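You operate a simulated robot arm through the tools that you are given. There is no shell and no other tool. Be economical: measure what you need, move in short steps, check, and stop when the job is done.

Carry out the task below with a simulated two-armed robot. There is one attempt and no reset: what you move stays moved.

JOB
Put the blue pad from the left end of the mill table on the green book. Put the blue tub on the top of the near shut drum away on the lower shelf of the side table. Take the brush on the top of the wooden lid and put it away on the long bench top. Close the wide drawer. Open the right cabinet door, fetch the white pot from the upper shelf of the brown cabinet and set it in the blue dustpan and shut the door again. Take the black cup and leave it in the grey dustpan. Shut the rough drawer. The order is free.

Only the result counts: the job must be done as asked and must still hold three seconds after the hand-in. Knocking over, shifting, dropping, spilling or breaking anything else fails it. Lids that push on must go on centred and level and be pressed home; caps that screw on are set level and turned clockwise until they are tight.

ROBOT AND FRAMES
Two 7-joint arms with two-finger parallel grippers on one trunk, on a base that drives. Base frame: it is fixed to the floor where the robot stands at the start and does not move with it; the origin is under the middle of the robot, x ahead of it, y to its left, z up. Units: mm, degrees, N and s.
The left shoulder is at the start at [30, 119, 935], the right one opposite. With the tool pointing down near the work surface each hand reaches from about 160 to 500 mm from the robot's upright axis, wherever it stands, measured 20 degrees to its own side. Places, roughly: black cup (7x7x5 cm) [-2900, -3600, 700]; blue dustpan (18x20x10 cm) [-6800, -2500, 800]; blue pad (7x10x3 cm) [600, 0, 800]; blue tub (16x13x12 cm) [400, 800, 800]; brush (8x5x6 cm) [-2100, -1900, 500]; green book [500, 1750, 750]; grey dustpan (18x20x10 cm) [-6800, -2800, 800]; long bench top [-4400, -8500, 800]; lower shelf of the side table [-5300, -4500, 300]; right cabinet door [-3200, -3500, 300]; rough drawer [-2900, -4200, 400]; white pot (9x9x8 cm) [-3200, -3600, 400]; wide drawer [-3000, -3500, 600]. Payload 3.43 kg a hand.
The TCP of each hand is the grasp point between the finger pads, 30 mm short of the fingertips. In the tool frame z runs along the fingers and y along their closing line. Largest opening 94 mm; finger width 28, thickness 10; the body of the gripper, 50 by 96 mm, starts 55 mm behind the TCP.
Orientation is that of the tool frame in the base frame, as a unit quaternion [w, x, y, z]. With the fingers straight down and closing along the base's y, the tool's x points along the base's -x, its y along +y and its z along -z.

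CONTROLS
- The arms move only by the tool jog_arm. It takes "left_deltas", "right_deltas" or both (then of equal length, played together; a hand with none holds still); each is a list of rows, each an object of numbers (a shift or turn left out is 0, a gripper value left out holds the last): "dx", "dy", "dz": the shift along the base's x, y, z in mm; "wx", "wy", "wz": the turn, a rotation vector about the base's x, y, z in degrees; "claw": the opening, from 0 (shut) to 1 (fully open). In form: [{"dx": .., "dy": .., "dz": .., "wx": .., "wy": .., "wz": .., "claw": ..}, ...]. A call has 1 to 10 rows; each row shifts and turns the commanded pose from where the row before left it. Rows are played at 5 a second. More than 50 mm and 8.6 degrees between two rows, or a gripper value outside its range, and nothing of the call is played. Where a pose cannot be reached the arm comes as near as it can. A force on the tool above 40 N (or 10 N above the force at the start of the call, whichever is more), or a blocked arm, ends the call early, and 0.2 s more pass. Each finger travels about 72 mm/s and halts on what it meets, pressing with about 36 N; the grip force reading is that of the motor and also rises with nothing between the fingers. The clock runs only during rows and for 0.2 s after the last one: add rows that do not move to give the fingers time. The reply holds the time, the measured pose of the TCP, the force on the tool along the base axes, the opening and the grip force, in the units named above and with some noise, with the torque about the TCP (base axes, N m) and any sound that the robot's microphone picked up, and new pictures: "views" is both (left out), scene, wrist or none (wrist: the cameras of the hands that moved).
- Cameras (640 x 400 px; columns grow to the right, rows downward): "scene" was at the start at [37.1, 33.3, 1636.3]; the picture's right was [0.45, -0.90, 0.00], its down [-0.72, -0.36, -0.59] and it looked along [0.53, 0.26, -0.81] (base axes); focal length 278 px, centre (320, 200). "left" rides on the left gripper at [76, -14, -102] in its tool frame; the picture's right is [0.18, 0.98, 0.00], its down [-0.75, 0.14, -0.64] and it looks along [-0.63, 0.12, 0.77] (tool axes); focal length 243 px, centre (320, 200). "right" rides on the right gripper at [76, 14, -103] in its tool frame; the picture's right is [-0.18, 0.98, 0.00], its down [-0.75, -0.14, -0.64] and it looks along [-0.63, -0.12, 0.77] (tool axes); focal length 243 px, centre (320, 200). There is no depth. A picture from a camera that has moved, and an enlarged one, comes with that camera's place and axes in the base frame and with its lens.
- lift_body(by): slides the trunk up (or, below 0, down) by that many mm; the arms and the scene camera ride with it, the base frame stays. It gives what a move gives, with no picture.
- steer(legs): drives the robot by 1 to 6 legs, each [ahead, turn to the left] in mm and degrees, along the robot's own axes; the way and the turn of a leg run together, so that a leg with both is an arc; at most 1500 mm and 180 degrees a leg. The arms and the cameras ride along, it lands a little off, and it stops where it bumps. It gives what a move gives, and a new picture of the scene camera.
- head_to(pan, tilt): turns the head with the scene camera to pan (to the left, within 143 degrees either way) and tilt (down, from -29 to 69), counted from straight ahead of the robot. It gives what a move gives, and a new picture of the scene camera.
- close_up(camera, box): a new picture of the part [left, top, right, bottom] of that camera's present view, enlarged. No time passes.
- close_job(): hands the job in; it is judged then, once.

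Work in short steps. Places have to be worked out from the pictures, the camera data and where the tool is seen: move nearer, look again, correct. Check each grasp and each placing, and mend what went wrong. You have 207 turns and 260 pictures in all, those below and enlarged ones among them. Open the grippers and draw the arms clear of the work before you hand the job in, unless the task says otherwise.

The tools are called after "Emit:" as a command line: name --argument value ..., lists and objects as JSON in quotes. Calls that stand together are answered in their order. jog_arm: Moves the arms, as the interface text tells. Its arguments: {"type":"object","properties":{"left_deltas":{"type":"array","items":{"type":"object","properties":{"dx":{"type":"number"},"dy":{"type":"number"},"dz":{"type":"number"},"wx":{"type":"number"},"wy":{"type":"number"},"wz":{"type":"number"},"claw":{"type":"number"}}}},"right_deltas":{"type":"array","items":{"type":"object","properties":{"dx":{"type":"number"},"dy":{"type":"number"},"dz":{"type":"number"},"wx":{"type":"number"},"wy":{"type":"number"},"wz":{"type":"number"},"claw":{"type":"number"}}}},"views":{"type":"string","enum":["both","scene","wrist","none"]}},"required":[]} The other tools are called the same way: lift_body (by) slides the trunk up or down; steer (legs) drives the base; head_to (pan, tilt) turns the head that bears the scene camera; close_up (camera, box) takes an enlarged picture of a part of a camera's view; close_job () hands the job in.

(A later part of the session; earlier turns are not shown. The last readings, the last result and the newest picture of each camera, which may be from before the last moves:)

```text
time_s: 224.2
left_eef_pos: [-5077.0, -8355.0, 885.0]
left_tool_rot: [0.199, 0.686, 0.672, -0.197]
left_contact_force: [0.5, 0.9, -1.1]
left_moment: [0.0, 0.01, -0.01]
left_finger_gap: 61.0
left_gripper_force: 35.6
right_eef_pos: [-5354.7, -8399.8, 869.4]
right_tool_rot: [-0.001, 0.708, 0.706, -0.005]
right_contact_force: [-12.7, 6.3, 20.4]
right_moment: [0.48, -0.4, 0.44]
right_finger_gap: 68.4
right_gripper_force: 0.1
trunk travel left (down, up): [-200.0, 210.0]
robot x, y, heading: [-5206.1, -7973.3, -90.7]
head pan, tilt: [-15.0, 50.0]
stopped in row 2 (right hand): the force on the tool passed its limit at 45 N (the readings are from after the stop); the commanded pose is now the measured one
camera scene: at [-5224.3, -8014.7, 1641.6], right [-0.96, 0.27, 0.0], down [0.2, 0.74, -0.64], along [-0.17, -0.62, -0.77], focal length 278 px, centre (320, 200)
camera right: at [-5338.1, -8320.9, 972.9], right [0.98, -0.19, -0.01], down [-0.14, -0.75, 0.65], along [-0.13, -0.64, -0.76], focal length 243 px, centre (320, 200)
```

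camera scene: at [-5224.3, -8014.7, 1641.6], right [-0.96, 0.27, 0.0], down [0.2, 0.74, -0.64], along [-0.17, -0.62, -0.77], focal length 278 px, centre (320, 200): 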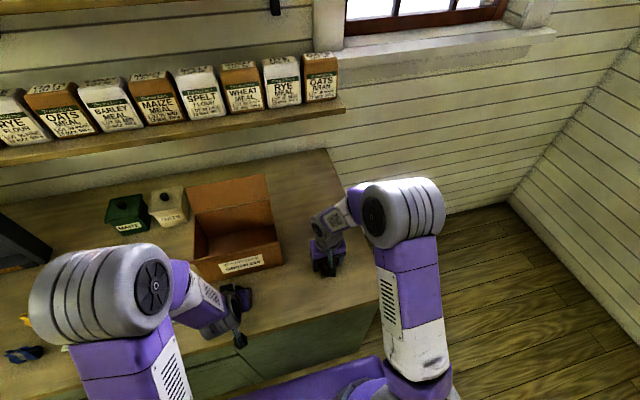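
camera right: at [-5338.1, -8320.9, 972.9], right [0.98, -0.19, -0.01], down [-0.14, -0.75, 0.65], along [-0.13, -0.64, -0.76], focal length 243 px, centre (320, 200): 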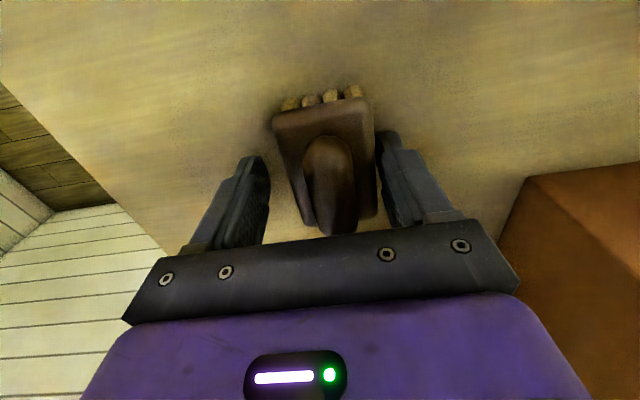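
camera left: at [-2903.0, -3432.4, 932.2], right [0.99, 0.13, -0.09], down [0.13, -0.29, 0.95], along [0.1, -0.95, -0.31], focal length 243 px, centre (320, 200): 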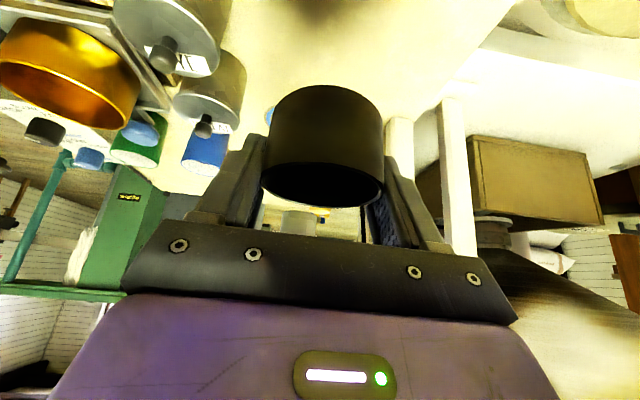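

The fingertips drag on the bench. Raise 4 mm, centre by +8 mm in x, open, lift.

Emit:
jog_arm --right_deltas '[{"dz": 4}, {"dx": 8}, {"claw": 1}, {"claw": 1}, {"dz": 20}, {"dz": 40}, {"dz": 45}, {"dz": 40, "dy": 20}, {"dy": 45}, {"dy": 45}]' --views "both"

```text
time_s: 226.4
left_eef_pos: [-5077.6, -8355.8, 885.5]
left_tool_rot: [0.2, 0.685, 0.672, -0.197]
left_contact_force: [0.4, -0.4, -0.7]
left_moment: [-0.04, -0.03, 0.0]
left_finger_gap: 60.9
left_gripper_force: 36.1
right_eef_pos: [-5344.2, -8290.1, 1017.7]
right_tool_rot: [0.001, 0.707, 0.707, -0.005]
right_contact_force: [-0.1, 0.7, -0.7]
right_moment: [0.02, 0.05, -0.02]
right_finger_gap: 93.9
right_gripper_force: 0.1
trunk travel left (down, up): [-200.0, 210.0]
robot x, y, heading: [-5206.8, -7974.1, -90.1]
head pan, tilt: [-15.0, 50.0]
camera scene: at [-5223.4, -8015.6, 1641.6], right [-0.96, 0.26, 0.0], down [0.2, 0.74, -0.64], along [-0.17, -0.62, -0.77], focal length 278 px, centre (320, 200)
camera right: at [-5328.8, -8212.1, 1120.8], right [0.98, -0.18, 0.0], down [-0.14, -0.75, 0.65], along [-0.12, -0.64, -0.76], focal length 243 px, centre (320, 200)
```

scene: 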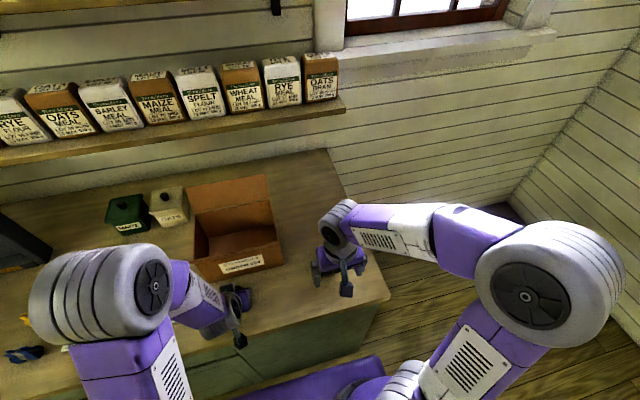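
right: 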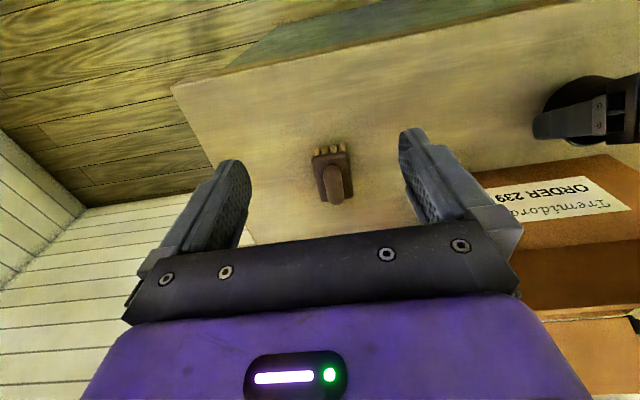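

Brush stands well on the bench. Now drive north through the west corridor to the dustpans.

Emit:
steer --legs '[[-300, 0], [0, -157], [1500, 0], [536, 0], [0, -23], [1500, 0]]'

Emit:
head_to --pan 10 --tilt 30

Emit:
head_to --pan -75 --tilt 35

```text
time_s: 252.8
left_eef_pos: [-6238.0, -3954.9, 885.3]
left_tool_rot: [-0.193, 0.685, -0.673, -0.202]
left_contact_force: [-0.2, -0.1, -0.4]
left_moment: [0.02, 0.0, 0.05]
left_finger_gap: 60.9
left_gripper_force: 35.9
right_eef_pos: [-5968.7, -4009.7, 1019.0]
right_tool_rot: [-0.004, 0.721, -0.693, -0.001]
right_contact_force: [0.2, -0.2, 0.3]
right_moment: [-0.02, -0.06, -0.02]
right_finger_gap: 94.1
right_gripper_force: 0.0
trunk travel left (down, up): [-200.0, 210.0]
robot x, y, heading: [-6098.4, -4331.6, 91.6]
head pan, tilt: [-15.0, 50.0]
camera scene: at [-6075.1, -4287.0, 1641.5], right [0.97, -0.23, 0.0], down [-0.17, -0.75, -0.64], along [0.15, 0.63, -0.77], focal length 278 px, centre (320, 200)
```

scene: 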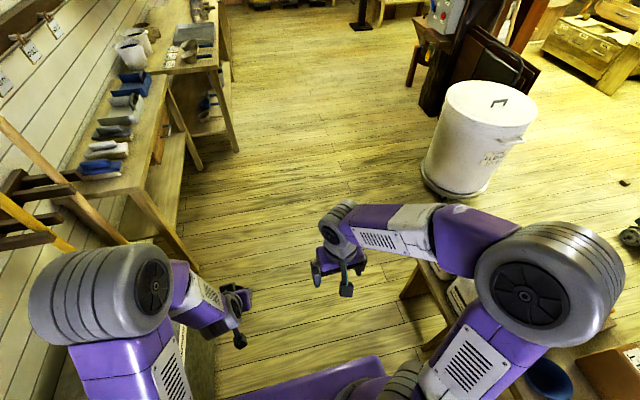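

```text
time_s: 253.7
left_eef_pos: [-6237.8, -3954.6, 885.3]
left_tool_rot: [-0.192, 0.684, -0.674, -0.202]
left_contact_force: [-0.5, 0.0, -1.4]
left_moment: [-0.02, 0.0, -0.02]
left_finger_gap: 60.7
left_gripper_force: 36.0
right_eef_pos: [-5966.7, -4009.7, 1018.7]
right_tool_rot: [-0.004, 0.721, -0.693, -0.001]
right_contact_force: [-0.7, -0.6, 0.2]
right_moment: [0.0, 0.01, -0.02]
right_finger_gap: 94.0
right_gripper_force: 0.1
trunk travel left (down, up): [-200.0, 210.0]
robot x, y, heading: [-6097.2, -4332.6, 91.9]
head pan, tilt: [10.0, 30.0]
camera scene: at [-6111.1, -4273.7, 1671.0], right [0.98, 0.2, 0.0], down [0.1, -0.49, -0.87], along [-0.18, 0.85, -0.5], focal length 278 px, centre (320, 200)
```

scene: 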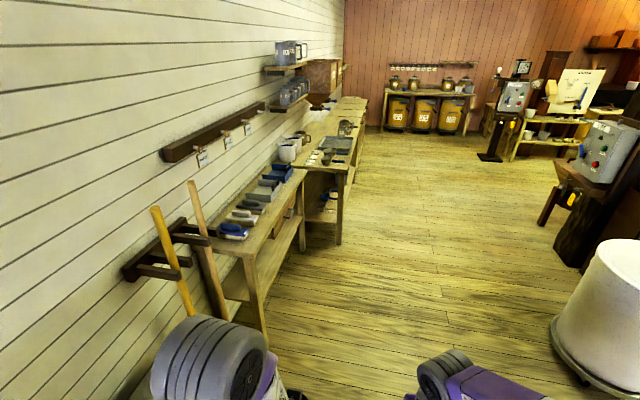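

```text
time_s: 255.3
left_eef_pos: [-6237.5, -3955.3, 884.9]
left_tool_rot: [-0.193, 0.685, -0.673, -0.202]
left_contact_force: [0.3, -1.2, -0.7]
left_moment: [0.02, 0.01, 0.01]
left_finger_gap: 60.8
left_gripper_force: 35.9
right_eef_pos: [-5968.0, -4009.1, 1018.0]
right_tool_rot: [-0.004, 0.72, -0.694, -0.001]
right_contact_force: [-0.4, 0.2, -0.3]
right_moment: [0.01, 0.02, 0.0]
right_finger_gap: 94.1
right_gripper_force: 0.3
trunk travel left (down, up): [-200.0, 210.0]
robot x, y, heading: [-6093.7, -4335.7, 91.8]
head pan, tilt: [-75.0, 35.0]
camera scene: at [-6008.4, -4336.7, 1663.3], right [0.29, -0.96, 0.0], down [-0.55, -0.17, -0.82], along [0.78, 0.24, -0.57], focal length 278 px, centre (320, 200)
```

scene: 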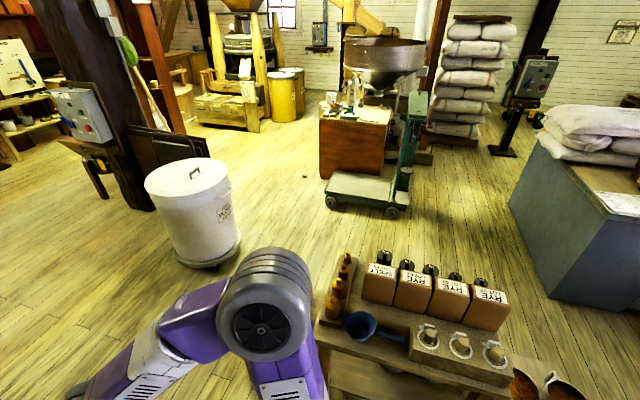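

Grey dustpan ≈ (-6785, -2825), blue ≈ (-6785, -2570), table front edge x≈-6645. Drive to (-6360, -2720) facing west.

Emit:
steer --legs '[[1500, -1.8], [110, 0], [0, 90], [200, 0]]'

Emit:
head_to --pan 10 --tilt 50

```text
time_s: 268.5
left_eef_pos: [-6710.7, -2862.3, 884.8]
left_tool_rot: [0.003, 0.96, -0.003, -0.28]
left_contact_force: [0.0, 0.9, -1.2]
left_moment: [0.02, -0.05, 0.0]
left_finger_gap: 60.9
left_gripper_force: 36.3
right_eef_pos: [-6648.4, -2594.6, 1017.3]
right_tool_rot: [-0.003, 1.0, 0.007, -0.003]
right_contact_force: [-1.1, 0.1, -0.1]
right_moment: [0.0, -0.04, 0.01]
right_finger_gap: 93.8
right_gripper_force: 0.1
trunk travel left (down, up): [-200.0, 210.0]
robot x, y, heading: [-6324.8, -2732.2, -179.6]
head pan, tilt: [-75.0, 35.0]
camera scene: at [-6321.2, -2643.9, 1663.3], right [0.96, 0.27, 0.0], down [0.15, -0.55, -0.82], along [-0.22, 0.79, -0.57], focal length 278 px, centre (320, 200)
```

scene: 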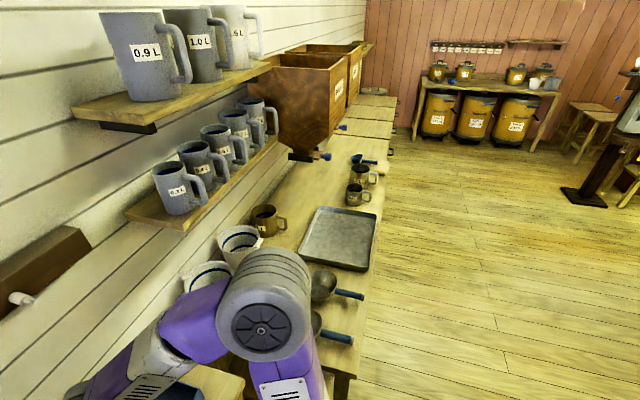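

```text
time_s: 270.1
left_eef_pos: [-6709.8, -2863.4, 884.9]
left_tool_rot: [0.002, 0.96, -0.004, -0.28]
left_contact_force: [0.5, -0.9, -0.1]
left_moment: [0.0, 0.03, -0.02]
left_finger_gap: 61.0
left_gripper_force: 35.6
right_eef_pos: [-6648.6, -2593.4, 1018.8]
right_tool_rot: [-0.003, 1.0, 0.007, -0.004]
right_contact_force: [-0.6, 0.1, -0.6]
right_moment: [-0.02, 0.0, 0.0]
right_finger_gap: 94.2
right_gripper_force: 0.0
trunk travel left (down, up): [-200.0, 210.0]
robot x, y, heading: [-6333.3, -2730.2, -179.8]
head pan, tilt: [10.0, 50.0]
camera scene: at [-6372.2, -2742.7, 1641.6], right [-0.18, 0.98, 0.0], down [0.75, 0.14, -0.64], along [-0.63, -0.12, -0.77], focal length 278 px, centre (320, 200)
```

scene: 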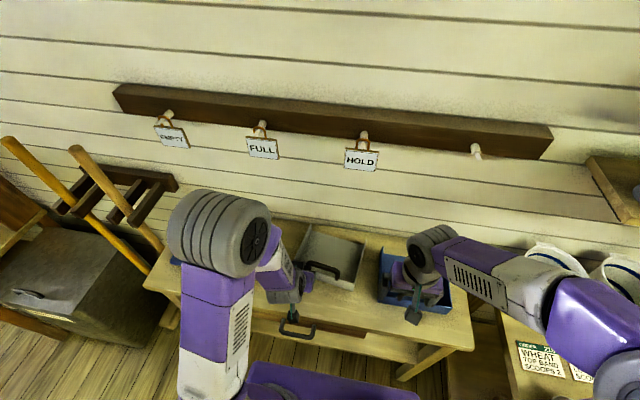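

Zoom on the grey dustpan.

Emit:
close_up --camera "scene" --box '[260, 200, 460, 330]'

Emit:
close_up --camera "left" --box '[0, 0, 640, 400]'

```text
3.08 times, centred on (360, 265) of scene
camera zoom: at [-6372.2, -2742.7, 1641.6], right [-0.18, 0.98, 0.0], down [0.75, 0.14, -0.64], along [-0.63, -0.12, -0.77], focal length 857 px, centre (197, 0)
```

zoom: 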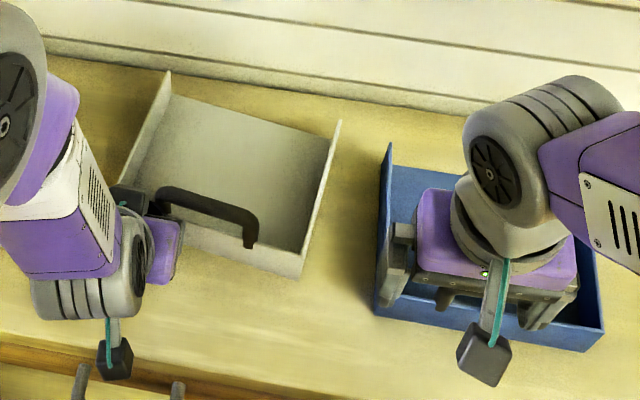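

```text
1.00 times, centred on (320, 200) of left (not enlarged: the box is as wide or as high as the picture)
camera zoom: at [-6589.4, -2848.7, 931.5], right [0.15, -0.98, -0.09], down [-0.29, -0.13, 0.95], along [-0.94, -0.12, -0.31], focal length 243 px, centre (320, 200)
```

zoom: 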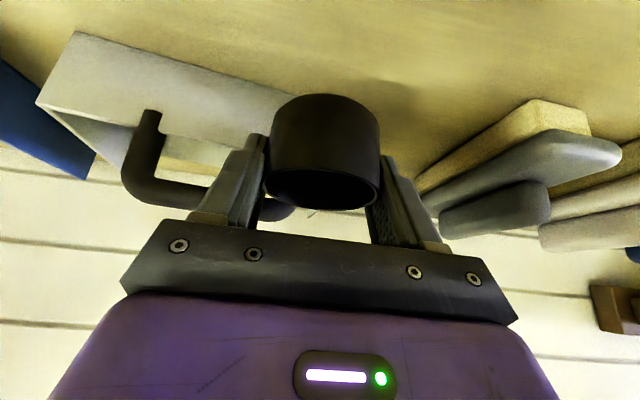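

The pan's handle bar is at about (-6738, -2806, 890), so I'll raise the cup and yaw the hand −45° so its back clears the handle when lowering.

Emit:
jog_arm --left_deltas '[{"dz": 40, "wz": -7.5}, {"dz": 40, "wz": -7.5}, {"wz": -7.5}, {"wz": -7.5}, {"wz": -7.5}, {"wz": -7.5}, {}]'

```text
time_s: 271.7
left_eef_pos: [-6709.4, -2862.7, 964.5]
left_tool_rot: [-0.103, 0.885, -0.372, -0.26]
left_contact_force: [0.6, -0.3, -0.4]
left_moment: [-0.03, 0.01, 0.02]
left_finger_gap: 61.1
left_gripper_force: 36.1
right_eef_pos: [-6647.8, -2592.4, 1018.0]
right_tool_rot: [-0.002, 1.0, 0.007, -0.004]
right_contact_force: [0.1, 0.2, 1.2]
right_moment: [0.0, -0.01, 0.01]
right_finger_gap: 93.7
right_gripper_force: 0.1
trunk travel left (down, up): [-200.0, 210.0]
robot x, y, heading: [-6325.6, -2728.2, -179.5]
head pan, tilt: [10.0, 50.0]
camera scene: at [-6372.2, -2741.9, 1641.6], right [-0.18, 0.98, 0.0], down [0.75, 0.14, -0.64], along [-0.63, -0.12, -0.77], focal length 278 px, centre (320, 200)
camera left: at [-6614.6, -2936.9, 1011.6], right [-0.59, -0.8, -0.09], down [-0.3, 0.11, 0.95], along [-0.75, 0.59, -0.31], focal length 243 px, centre (320, 200)
```

scene: 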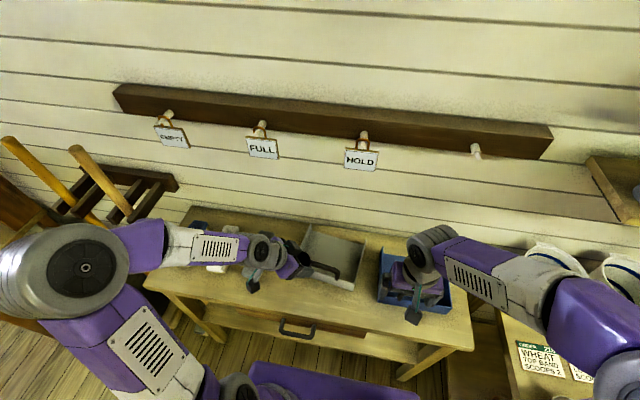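
left: 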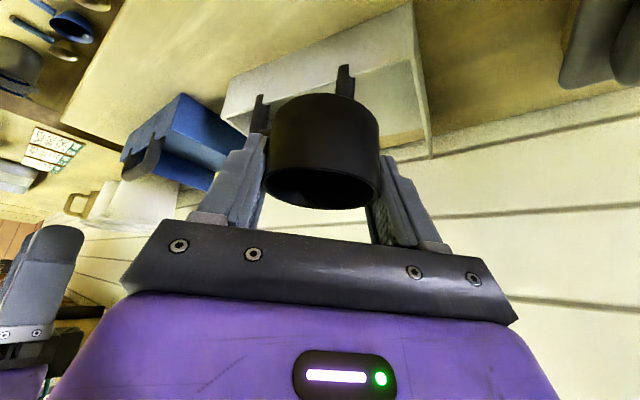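

Yaw 15° more and carry the cup over to (-6855, -2792), well above the handle.

Emit:
jog_arm --left_deltas '[{"wz": -7.5, "dx": -40, "dy": 15}, {"wz": -7.5, "dx": -40, "dy": 18}, {"dx": -40, "dy": 20}, {"dx": -26, "dy": 18}, {}]'

Emit:
close_up --camera "scene" --box '[240, 200, 400, 310]'

```text
time_s: 272.9
left_eef_pos: [-6855.6, -2793.3, 965.0]
left_tool_rot: [-0.137, 0.83, -0.483, -0.244]
left_contact_force: [0.2, 0.6, 0.4]
left_moment: [-0.01, 0.02, 0.02]
left_finger_gap: 60.9
left_gripper_force: 36.0
right_eef_pos: [-6648.0, -2594.5, 1018.3]
right_tool_rot: [-0.002, 1.0, 0.007, -0.004]
right_contact_force: [-0.3, 0.9, -0.1]
right_moment: [0.04, 0.02, 0.02]
right_finger_gap: 93.8
right_gripper_force: 0.1
trunk travel left (down, up): [-200.0, 210.0]
robot x, y, heading: [-6328.2, -2730.3, -179.2]
head pan, tilt: [10.0, 50.0]
camera scene: at [-6371.9, -2743.0, 1641.6], right [-0.18, 0.98, 0.0], down [0.75, 0.14, -0.64], along [-0.63, -0.12, -0.77], focal length 278 px, centre (320, 200)
camera left: at [-6783.7, -2889.3, 1012.1], right [-0.78, -0.62, -0.09], down [-0.26, 0.19, 0.95], along [-0.57, 0.76, -0.31], focal length 243 px, centre (320, 200)
```

scene: 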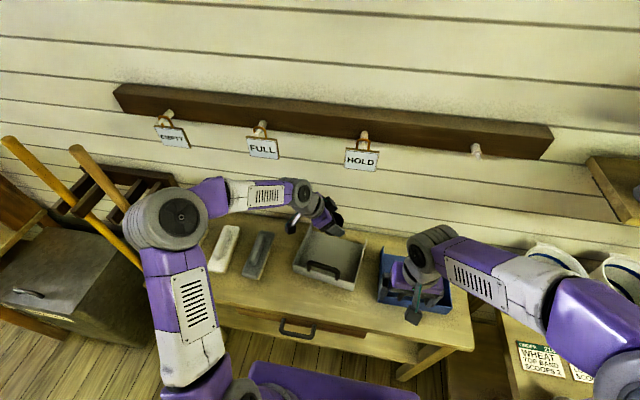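
left: 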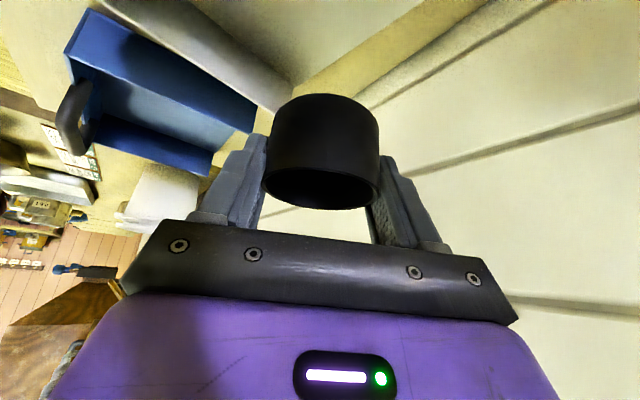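

```text
3.64 times, centred on (320, 255) of scene
camera zoom: at [-6371.9, -2743.0, 1641.6], right [-0.18, 0.98, 0.0], down [0.75, 0.14, -0.64], along [-0.63, -0.12, -0.77], focal length 1013 px, centre (320, 0)
```

zoom: 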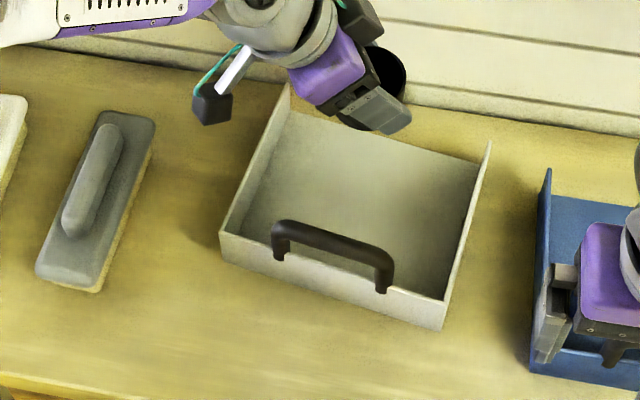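

Spot projects well inside the pan floor. Lower, slowly at the end.

Emit:
jog_arm --left_deltas '[{"dz": -40}, {"dz": -35}, {"dz": -15}, {"dz": -8}, {"dz": -5}, {"dz": -5}, {"dz": -5}]'

Emit:
close_up --camera "scene" --box '[240, 200, 400, 310]'

```text
time_s: 274.5
left_eef_pos: [-6856.2, -2791.6, 852.5]
left_tool_rot: [-0.137, 0.83, -0.483, -0.245]
left_contact_force: [0.3, -0.3, -1.3]
left_moment: [-0.02, -0.04, 0.01]
left_finger_gap: 61.1
left_gripper_force: 36.2
right_eef_pos: [-6647.8, -2593.8, 1017.6]
right_tool_rot: [-0.002, 1.0, 0.007, -0.004]
right_contact_force: [-0.5, -0.5, 0.2]
right_moment: [0.01, -0.03, 0.02]
right_finger_gap: 94.3
right_gripper_force: 0.0
trunk travel left (down, up): [-200.0, 210.0]
robot x, y, heading: [-6327.7, -2731.0, -179.7]
head pan, tilt: [10.0, 50.0]
camera scene: at [-6372.3, -2742.8, 1641.5], right [-0.18, 0.98, 0.0], down [0.75, 0.14, -0.64], along [-0.63, -0.12, -0.77], focal length 278 px, centre (320, 200)
camera left: at [-6783.1, -2888.7, 898.6], right [-0.78, -0.62, -0.09], down [-0.26, 0.19, 0.95], along [-0.57, 0.76, -0.31], focal length 243 px, centre (320, 200)
```

scene: 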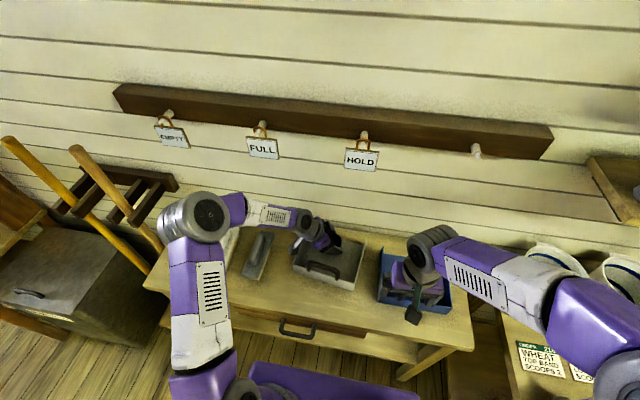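
left: 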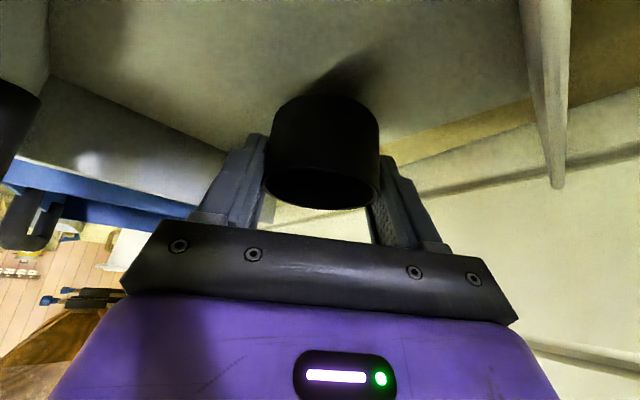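

```text
3.64 times, centred on (320, 255) of scene
camera zoom: at [-6372.3, -2742.8, 1641.5], right [-0.18, 0.98, 0.0], down [0.75, 0.14, -0.64], along [-0.63, -0.12, -0.77], focal length 1013 px, centre (320, 0)
```

zoom: 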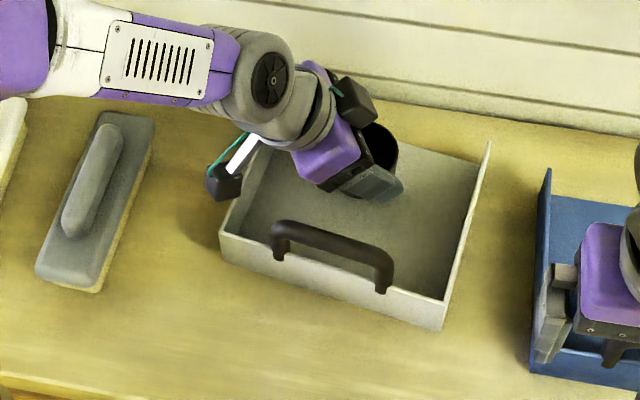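

Still clear; continue slowly to contact.

Emit:
jog_arm --left_deltas '[{"dz": -4}, {"dz": -4}, {"dz": -3}, {"dz": -3}, {"dz": -3}, {"dz": -3}, {"dz": -3}]' --views "wrist"

```text
time_s: 276.0
left_eef_pos: [-6858.3, -2788.7, 836.3]
left_tool_rot: [-0.137, 0.828, -0.483, -0.251]
left_contact_force: [4.2, -1.2, 15.4]
left_moment: [0.01, -0.55, -0.07]
left_finger_gap: 60.8
left_gripper_force: 36.3
right_eef_pos: [-6647.3, -2594.5, 1018.3]
right_tool_rot: [-0.003, 1.0, 0.008, -0.004]
right_contact_force: [-0.3, -0.7, -0.2]
right_moment: [-0.01, -0.01, -0.01]
right_finger_gap: 93.9
right_gripper_force: 0.0
trunk travel left (down, up): [-200.0, 210.0]
robot x, y, heading: [-6326.8, -2730.0, -179.4]
head pan, tilt: [10.0, 50.0]
stopped in row 7 (left hand): the force on the tool passed its limit at 42 N (the readings are from after the stop); the commanded pose is now the measured one
camera left: at [-6785.5, -2886.6, 882.2], right [-0.78, -0.62, -0.08], down [-0.25, 0.18, 0.95], along [-0.58, 0.76, -0.29], focal length 243 px, centre (320, 200)
```

left: 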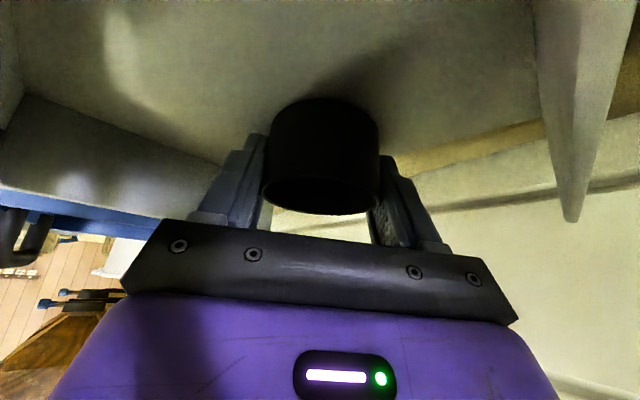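

Cup rests on the pan floor. Relieve 2 mm, open, and withdraw along the tool axis.

Emit:
jog_arm --left_deltas '[{"dz": 2}, {"claw": 0.85}, {"claw": 0.9}, {"claw": 0.95}, {"dx": 5, "dy": -9, "dz": 16}, {"dx": 10, "dy": -17, "dz": 35}, {"dx": 10, "dy": -15, "dz": 40}, {"dz": 45}, {"dx": 40, "dy": -20}]'

Emit:
close_up --camera "scene" --box '[240, 200, 400, 310]'

```text
time_s: 278.0
left_eef_pos: [-6793.2, -2854.4, 973.6]
left_tool_rot: [-0.136, 0.828, -0.482, -0.25]
left_contact_force: [0.1, 0.5, -0.9]
left_moment: [0.0, 0.01, 0.0]
left_finger_gap: 89.1
left_gripper_force: 0.0
right_eef_pos: [-6647.8, -2595.4, 1018.6]
right_tool_rot: [-0.003, 1.0, 0.007, -0.004]
right_contact_force: [0.7, 0.0, 0.0]
right_moment: [0.01, -0.02, 0.0]
right_finger_gap: 93.9
right_gripper_force: 0.1
trunk travel left (down, up): [-200.0, 210.0]
robot x, y, heading: [-6328.3, -2732.5, -179.8]
head pan, tilt: [10.0, 50.0]
camera scene: at [-6370.5, -2744.0, 1641.6], right [-0.18, 0.98, 0.0], down [0.75, 0.14, -0.64], along [-0.63, -0.12, -0.77], focal length 278 px, centre (320, 200)
camera left: at [-6719.7, -2950.3, 1018.3], right [-0.78, -0.62, -0.09], down [-0.25, 0.18, 0.95], along [-0.58, 0.76, -0.3], focal length 243 px, centre (320, 200)
```

scene: 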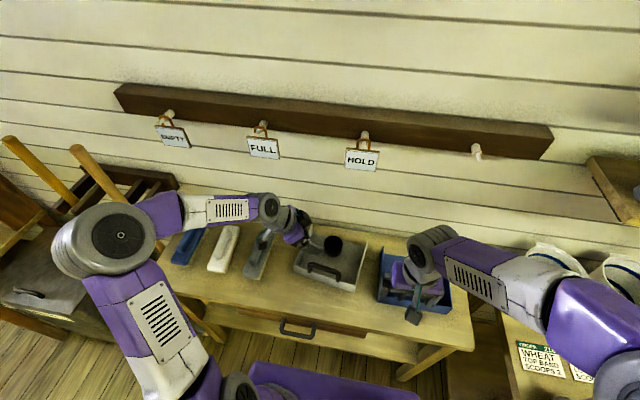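
left: 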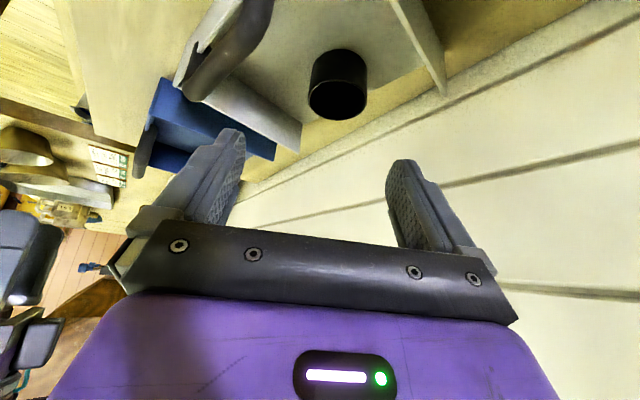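

```text
3.64 times, centred on (320, 255) of scene
camera zoom: at [-6370.5, -2744.0, 1641.6], right [-0.18, 0.98, 0.0], down [0.75, 0.14, -0.64], along [-0.63, -0.12, -0.77], focal length 1013 px, centre (320, 0)
```

zoom: 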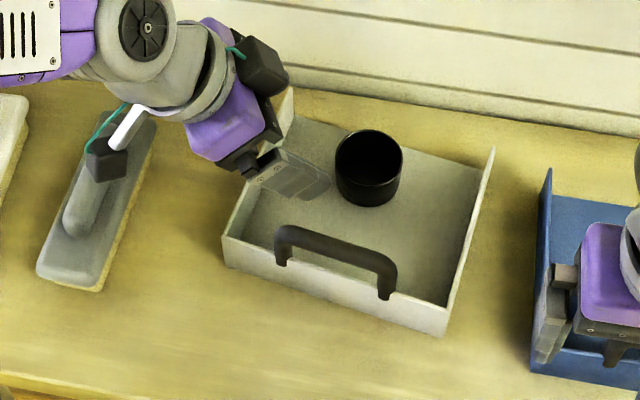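

Cup is in the grey dustpan. Now restore the left hand to vertical near the body.

Emit:
jog_arm --left_deltas '[{"dx": 40, "wz": 7.5}, {"dx": 45, "wz": 7.5}, {"dx": 45, "wz": 7.5}, {"dx": 20, "wz": 7.5}, {"wz": 7.5, "dz": 20}, {"wz": 7.5, "dz": 20}, {"wz": 7.5}, {"wz": 7.5}]' --views "none"

Emit:
jog_arm --left_deltas '[{"wy": -8.2, "claw": 1}, {"wy": -8.2}, {"wy": -8.2}, {"wy": -8.2}]' --views "none"

Emit:
steer --legs '[[-220, 0], [0, 90], [1500, 0], [1320, 0], [0, 90], [1330, 0]]'

Emit:
head_to --pan 110 --tilt 30

```text
time_s: 279.8
left_eef_pos: [-6686.2, -2853.7, 1008.8]
left_tool_rot: [-0.011, 0.96, -0.059, -0.274]
left_contact_force: [-0.3, 1.0, -0.2]
left_moment: [0.02, 0.01, -0.03]
left_finger_gap: 89.3
left_gripper_force: 0.1
left hand out of reach, approached as far as the arm can: row 3, 4, 5
right_eef_pos: [-6648.0, -2594.5, 1019.0]
right_tool_rot: [-0.004, 1.0, 0.007, -0.003]
right_contact_force: [-0.1, -0.1, -0.7]
right_moment: [0.0, 0.02, -0.01]
right_finger_gap: 93.9
right_gripper_force: 0.0
trunk travel left (down, up): [-200.0, 210.0]
robot x, y, heading: [-6327.5, -2730.0, -179.4]
head pan, tilt: [10.0, 50.0]
```

```text
time_s: 280.8
left_eef_pos: [-6687.1, -2854.2, 1009.8]
left_tool_rot: [-0.028, 0.998, -0.056, 0.008]
left_contact_force: [-0.8, 0.2, -0.1]
left_moment: [0.01, -0.02, 0.03]
left_finger_gap: 94.3
left_gripper_force: 0.1
right_eef_pos: [-6648.2, -2594.4, 1017.8]
right_tool_rot: [-0.003, 1.0, 0.007, -0.003]
right_contact_force: [-0.2, 0.2, -0.5]
right_moment: [0.04, 0.02, 0.03]
right_finger_gap: 94.2
right_gripper_force: 0.1
trunk travel left (down, up): [-200.0, 210.0]
robot x, y, heading: [-6329.2, -2728.5, -179.6]
head pan, tilt: [10.0, 50.0]
```

```text
time_s: 309.6
left_eef_pos: [-4419.5, -5420.2, 1010.1]
left_tool_rot: [-0.008, 0.056, 0.998, -0.027]
left_contact_force: [-0.1, 0.2, -0.8]
left_moment: [0.03, -0.01, 0.0]
left_finger_gap: 94.0
left_gripper_force: 0.0
right_eef_pos: [-4457.0, -5678.2, 1018.3]
right_tool_rot: [0.004, -0.006, 1.0, -0.003]
right_contact_force: [-0.8, -0.7, -0.6]
right_moment: [-0.02, 0.01, -0.02]
right_finger_gap: 94.4
right_gripper_force: 0.1
trunk travel left (down, up): [-200.0, 210.0]
robot x, y, heading: [-4774.6, -5541.8, 0.3]
head pan, tilt: [10.0, 50.0]
camera scene: at [-4729.7, -5528.7, 1641.5], right [0.18, -0.98, 0.0], down [-0.75, -0.14, -0.64], along [0.63, 0.12, -0.77], focal length 278 px, centre (320, 200)
```

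scene: 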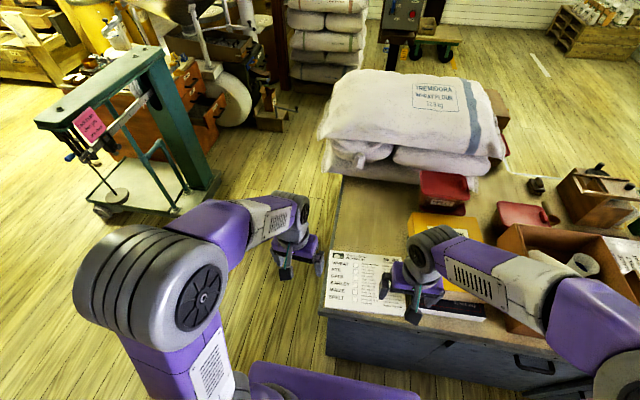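

```text
time_s: 311.4
left_eef_pos: [-4420.7, -5419.4, 1009.8]
left_tool_rot: [-0.006, 0.057, 0.998, -0.029]
left_contact_force: [-0.3, 0.1, 0.5]
left_moment: [0.0, 0.02, 0.0]
left_finger_gap: 93.8
left_gripper_force: 0.1
right_eef_pos: [-4457.6, -5678.6, 1017.2]
right_tool_rot: [0.004, -0.006, 1.0, -0.002]
right_contact_force: [0.2, 0.1, 0.5]
right_moment: [0.01, 0.0, 0.02]
right_finger_gap: 94.0
right_gripper_force: 0.1
trunk travel left (down, up): [-200.0, 210.0]
robot x, y, heading: [-4780.9, -5545.6, 0.3]
head pan, tilt: [110.0, 30.0]
camera scene: at [-4837.2, -5457.8, 1671.1], right [0.94, 0.35, 0.0], down [0.17, -0.47, -0.87], along [-0.3, 0.81, -0.5], focal length 278 px, centre (320, 200)
```

scene: 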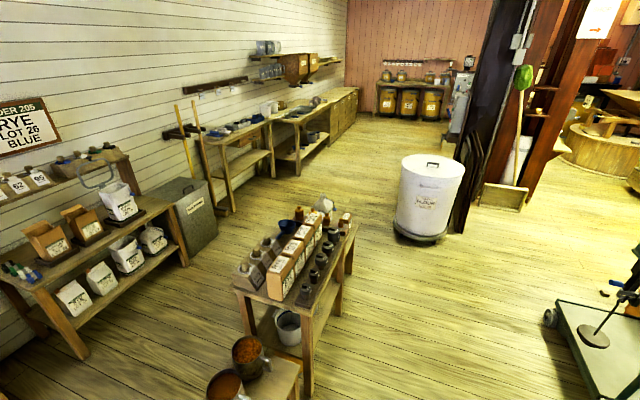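

Side table's long side faces east, with some free room to check later. Drive back to the cabinet front.

Emit:
steer --legs '[[0, 90], [1500, 0], [195, 0], [0, -61], [1000, 0], [850, 0]]'

Emit:
steer --legs '[[0, -119]]'

Emit:
head_to --pan 0 --tilt 50

```text
time_s: 333.6
left_eef_pos: [-3376.7, -2867.2, 1008.0]
left_tool_rot: [-0.002, -0.222, 0.975, -0.031]
left_contact_force: [0.3, 0.3, 0.3]
left_moment: [-0.04, 0.09, -0.01]
left_finger_gap: 94.2
left_gripper_force: 0.0
right_eef_pos: [-3270.2, -3105.0, 1016.1]
right_tool_rot: [0.002, -0.282, 0.959, -0.003]
right_contact_force: [0.6, -0.2, 0.0]
right_moment: [-0.01, 0.06, 0.02]
right_finger_gap: 93.8
right_gripper_force: 0.2
trunk travel left (down, up): [-200.0, 210.0]
robot x, y, heading: [-3632.7, -3139.3, 28.2]
head pan, tilt: [110.0, 30.0]
stopped in leg 6: the robot was blocked; the commanded pose is now the measured one
camera scene: at [-3718.7, -3084.9, 1671.2], right [0.67, 0.74, -0.01], down [0.37, -0.34, -0.87], along [-0.65, 0.58, -0.5], focal length 278 px, centre (320, 200)
```

scene: 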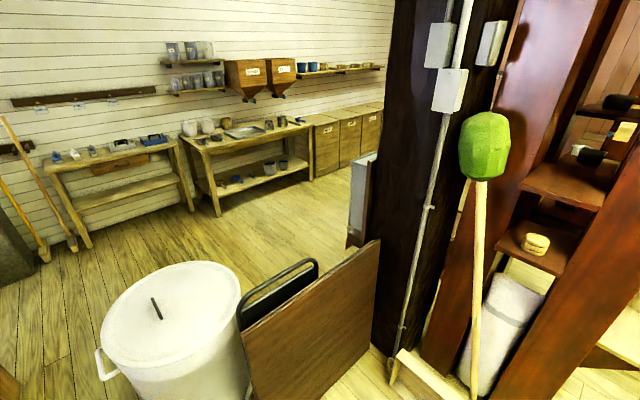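

```text
time_s: 338.9
left_eef_pos: [-3511.0, -3485.1, 1010.4]
left_tool_rot: [-0.026, 0.716, 0.697, -0.016]
left_contact_force: [0.0, -0.6, 0.2]
left_moment: [0.03, -0.01, 0.0]
left_finger_gap: 94.0
left_gripper_force: 0.0
right_eef_pos: [-3771.1, -3469.6, 1018.3]
right_tool_rot: [0.001, 0.671, 0.742, -0.005]
right_contact_force: [0.3, -0.5, -0.5]
right_moment: [-0.04, -0.01, 0.02]
right_finger_gap: 94.2
right_gripper_force: 0.0
trunk travel left (down, up): [-200.0, 210.0]
robot x, y, heading: [-3630.0, -3139.5, -89.0]
head pan, tilt: [110.0, 30.0]
camera scene: at [-3547.1, -3074.7, 1671.1], right [0.36, -0.93, 0.0], down [-0.47, -0.18, -0.87], along [0.81, 0.31, -0.5], focal length 278 px, centre (320, 200)
```

scene: 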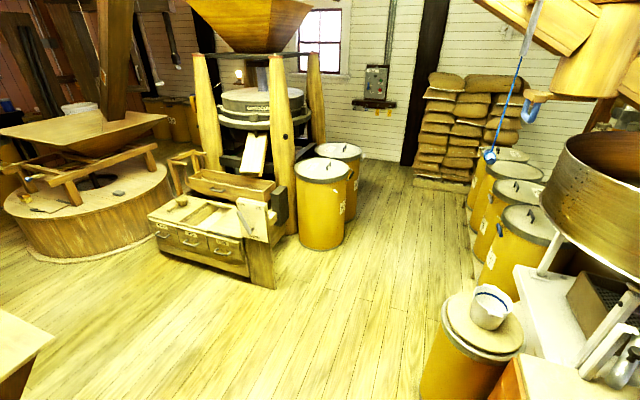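

```text
time_s: 340.8
left_eef_pos: [-3510.7, -3483.9, 1009.7]
left_tool_rot: [-0.026, 0.716, 0.697, -0.016]
left_contact_force: [0.3, 0.0, 0.2]
left_moment: [0.02, 0.0, 0.03]
left_finger_gap: 93.8
left_gripper_force: 0.0
right_eef_pos: [-3771.0, -3469.7, 1018.3]
right_tool_rot: [0.002, 0.671, 0.742, -0.005]
right_contact_force: [0.1, -0.4, 1.4]
right_moment: [0.01, -0.03, -0.01]
right_finger_gap: 94.1
right_gripper_force: 0.1
trunk travel left (down, up): [-200.0, 210.0]
robot x, y, heading: [-3633.4, -3139.8, -89.1]
head pan, tilt: [0.0, 50.0]
camera scene: at [-3630.2, -3184.0, 1641.6], right [-1.0, -0.02, 0.0], down [-0.01, 0.77, -0.64], along [0.01, -0.64, -0.77], focal length 278 px, centre (320, 200)
```

scene: 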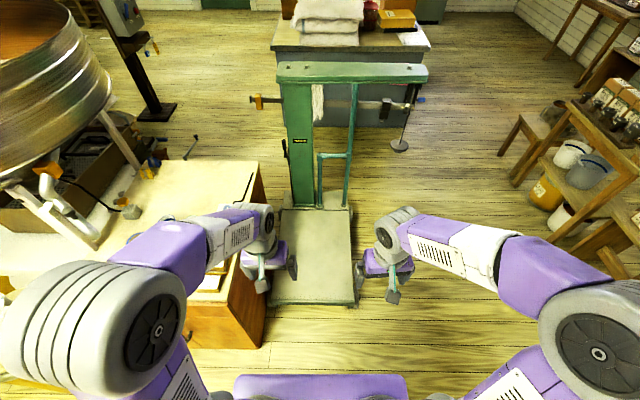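

The base was blocked by something near (-3370, -3010); look there.

Emit:
head_to --pan 114 --tilt 62

Emit:
head_to --pan 60 --tilt 55

```text
time_s: 342.7
left_eef_pos: [-3512.0, -3485.5, 1009.9]
left_tool_rot: [-0.026, 0.717, 0.697, -0.016]
left_contact_force: [-0.4, 1.6, 0.3]
left_moment: [-0.01, 0.02, -0.01]
left_finger_gap: 93.8
left_gripper_force: 0.1
right_eef_pos: [-3771.4, -3470.7, 1018.5]
right_tool_rot: [0.001, 0.671, 0.741, -0.004]
right_contact_force: [0.2, -0.2, -0.2]
right_moment: [-0.01, -0.02, -0.01]
right_finger_gap: 94.1
right_gripper_force: 0.0
trunk travel left (down, up): [-200.0, 210.0]
robot x, y, heading: [-3631.6, -3137.0, -89.0]
head pan, tilt: [114.0, 62.0]
camera scene: at [-3573.1, -3080.0, 1626.7], right [0.42, -0.91, 0.0], down [-0.8, -0.37, -0.47], along [0.43, 0.2, -0.88], focal length 278 px, centre (320, 200)
```

scene: 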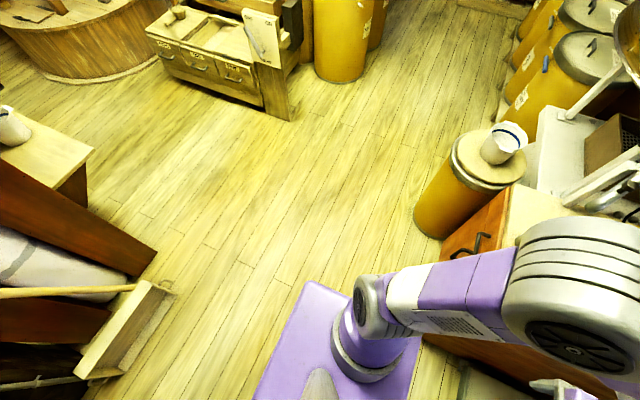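

```text
time_s: 343.9
left_eef_pos: [-3511.0, -3484.1, 1009.9]
left_tool_rot: [-0.026, 0.716, 0.697, -0.015]
left_contact_force: [-0.3, 0.4, 0.6]
left_moment: [-0.01, -0.01, 0.03]
left_finger_gap: 93.9
left_gripper_force: 0.0
right_eef_pos: [-3772.0, -3469.5, 1017.6]
right_tool_rot: [0.001, 0.671, 0.741, -0.005]
right_contact_force: [0.1, -0.1, 0.2]
right_moment: [0.01, -0.01, -0.01]
right_finger_gap: 94.1
right_gripper_force: 0.2
trunk travel left (down, up): [-200.0, 210.0]
robot x, y, heading: [-3635.5, -3141.1, -89.0]
head pan, tilt: [60.0, 55.0]
camera scene: at [-3568.4, -3142.0, 1635.0], right [-0.49, -0.87, 0.0], down [-0.72, 0.4, -0.57], along [0.5, -0.28, -0.82], focal length 278 px, centre (320, 200)
```

scene: 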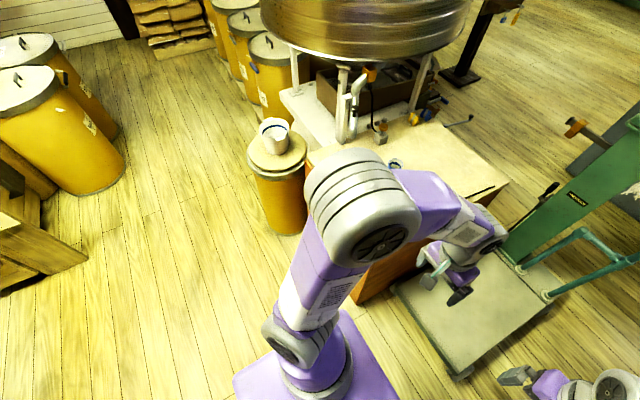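

I'll back up (north) a bit and look at the floor area for the small block.

Emit:
steer --legs '[[-250, 0]]'

Emit:
head_to --pan 25 --tilt 50

```text
time_s: 345.7
left_eef_pos: [-3515.9, -3237.4, 1010.8]
left_tool_rot: [-0.026, 0.717, 0.696, -0.016]
left_contact_force: [-0.3, 0.8, 0.7]
left_moment: [-0.01, -0.03, 0.0]
left_finger_gap: 93.9
left_gripper_force: 0.0
right_eef_pos: [-3775.4, -3220.0, 1018.9]
right_tool_rot: [0.0, 0.672, 0.74, -0.004]
right_contact_force: [0.1, 0.9, 0.2]
right_moment: [-0.01, 0.02, 0.0]
right_finger_gap: 94.2
right_gripper_force: 0.2
trunk travel left (down, up): [-200.0, 210.0]
robot x, y, heading: [-3637.1, -2892.5, -89.2]
head pan, tilt: [60.0, 55.0]
camera scene: at [-3572.1, -2892.1, 1635.0], right [-0.49, -0.87, 0.0], down [-0.71, 0.4, -0.57], along [0.5, -0.28, -0.82], focal length 278 px, centre (320, 200)
```

scene: 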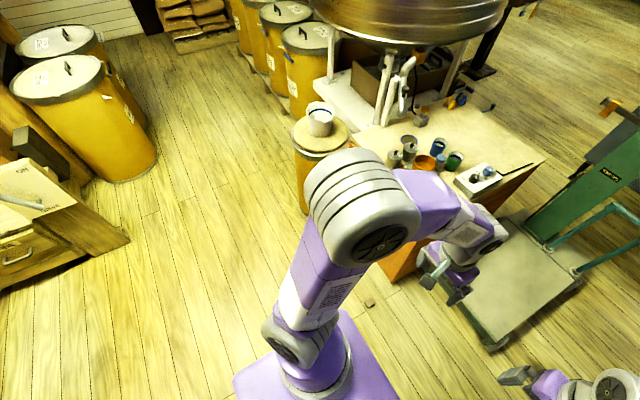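

```text
time_s: 346.7
left_eef_pos: [-3515.0, -3236.9, 1009.6]
left_tool_rot: [-0.026, 0.717, 0.696, -0.015]
left_contact_force: [-0.1, -0.2, 0.4]
left_moment: [0.02, 0.0, 0.01]
left_finger_gap: 94.0
left_gripper_force: 0.1
right_eef_pos: [-3775.3, -3219.5, 1017.5]
right_tool_rot: [0.001, 0.672, 0.74, -0.004]
right_contact_force: [0.4, -0.6, 0.4]
right_moment: [-0.02, 0.0, 0.03]
right_finger_gap: 94.0
right_gripper_force: 0.1
trunk travel left (down, up): [-200.0, 210.0]
robot x, y, heading: [-3642.6, -2887.9, -89.2]
head pan, tilt: [25.0, 50.0]
camera scene: at [-3601.5, -2927.3, 1641.5], right [-0.9, -0.44, 0.0], down [-0.33, 0.69, -0.64], along [0.28, -0.58, -0.77], focal length 278 px, centre (320, 200)
```

scene: 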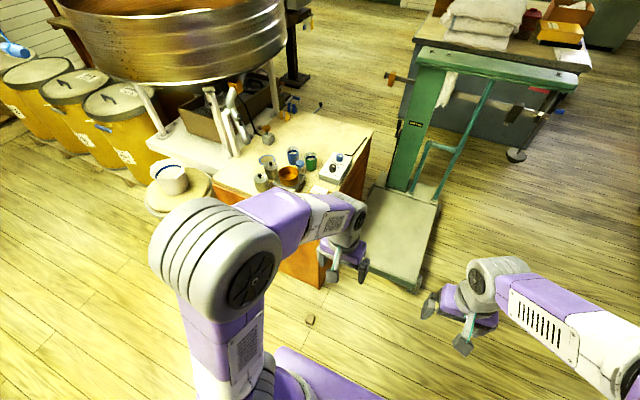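

The block is unmoved at (-3337, -3345); I'll plan with a base radius of ~330. Drive to about (-2980, -2900) facing the cabinet.

Emit:
steer --legs '[[0, 89.2], [660, 0], [0, -90]]'

Emit:
lift_body --by -200

Emit:
head_to --pan -5 --tilt 45

```text
time_s: 358.0
left_eef_pos: [-2866.4, -3239.1, 1011.0]
left_tool_rot: [-0.027, 0.726, 0.687, -0.016]
left_contact_force: [-0.4, -0.3, 0.5]
left_moment: [0.01, 0.01, 0.0]
left_finger_gap: 94.0
left_gripper_force: 0.1
right_eef_pos: [-3126.1, -3215.8, 1018.3]
right_tool_rot: [0.001, 0.682, 0.731, -0.005]
right_contact_force: [-0.4, -0.4, 0.1]
right_moment: [0.01, 0.0, -0.03]
right_finger_gap: 94.1
right_gripper_force: 0.1
trunk travel left (down, up): [-200.0, 210.0]
robot x, y, heading: [-2978.1, -2888.8, -90.8]
head pan, tilt: [25.0, 50.0]
camera scene: at [-2944.9, -2927.5, 1641.5], right [-0.91, -0.41, 0.0], down [-0.31, 0.7, -0.64], along [0.26, -0.59, -0.77], focal length 278 px, centre (320, 200)
```

scene: 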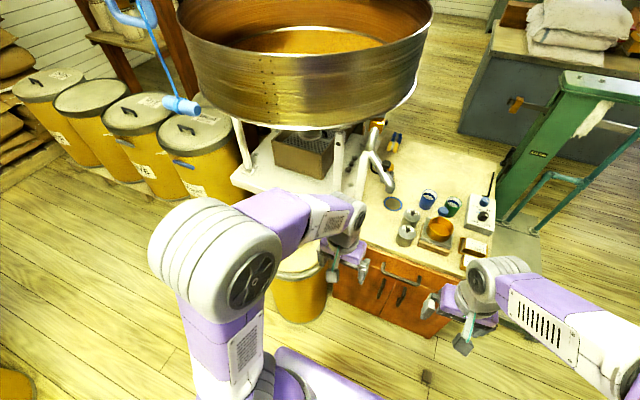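

```text
time_s: 360.2
left_eef_pos: [-2866.0, -3239.6, 810.1]
left_tool_rot: [-0.026, 0.727, 0.686, -0.015]
left_contact_force: [0.0, -0.3, 0.1]
left_moment: [-0.02, -0.03, 0.02]
left_finger_gap: 93.8
left_gripper_force: 0.0
right_eef_pos: [-3127.1, -3215.6, 817.4]
right_tool_rot: [0.001, 0.683, 0.731, -0.005]
right_contact_force: [0.2, 0.1, -0.9]
right_moment: [-0.01, -0.02, -0.02]
right_finger_gap: 94.1
right_gripper_force: 0.1
trunk travel left (down, up): [0.0, 410.0]
robot x, y, heading: [-2978.7, -2887.8, -90.7]
head pan, tilt: [25.0, 50.0]
```

```text
time_s: 361.2
left_eef_pos: [-2866.7, -3238.7, 809.4]
left_tool_rot: [-0.026, 0.727, 0.686, -0.014]
left_contact_force: [0.5, -0.6, -1.1]
left_moment: [0.0, -0.04, -0.03]
left_finger_gap: 94.0
left_gripper_force: 0.1
right_eef_pos: [-3127.2, -3216.2, 817.2]
right_tool_rot: [0.001, 0.682, 0.732, -0.003]
right_contact_force: [0.1, 0.4, -0.6]
right_moment: [0.01, -0.03, 0.01]
right_finger_gap: 93.8
right_gripper_force: 0.1
trunk travel left (down, up): [0.0, 410.0]
robot x, y, heading: [-2978.6, -2886.4, -90.7]
head pan, tilt: [-5.0, 45.0]
camera scene: at [-2984.5, -2938.3, 1448.4], right [-1.0, 0.1, 0.0], down [0.07, 0.7, -0.71], along [-0.07, -0.7, -0.71], focal length 278 px, centre (320, 200)
```

scene: 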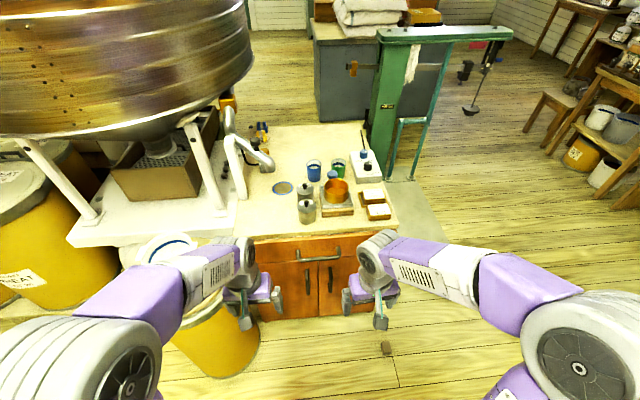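

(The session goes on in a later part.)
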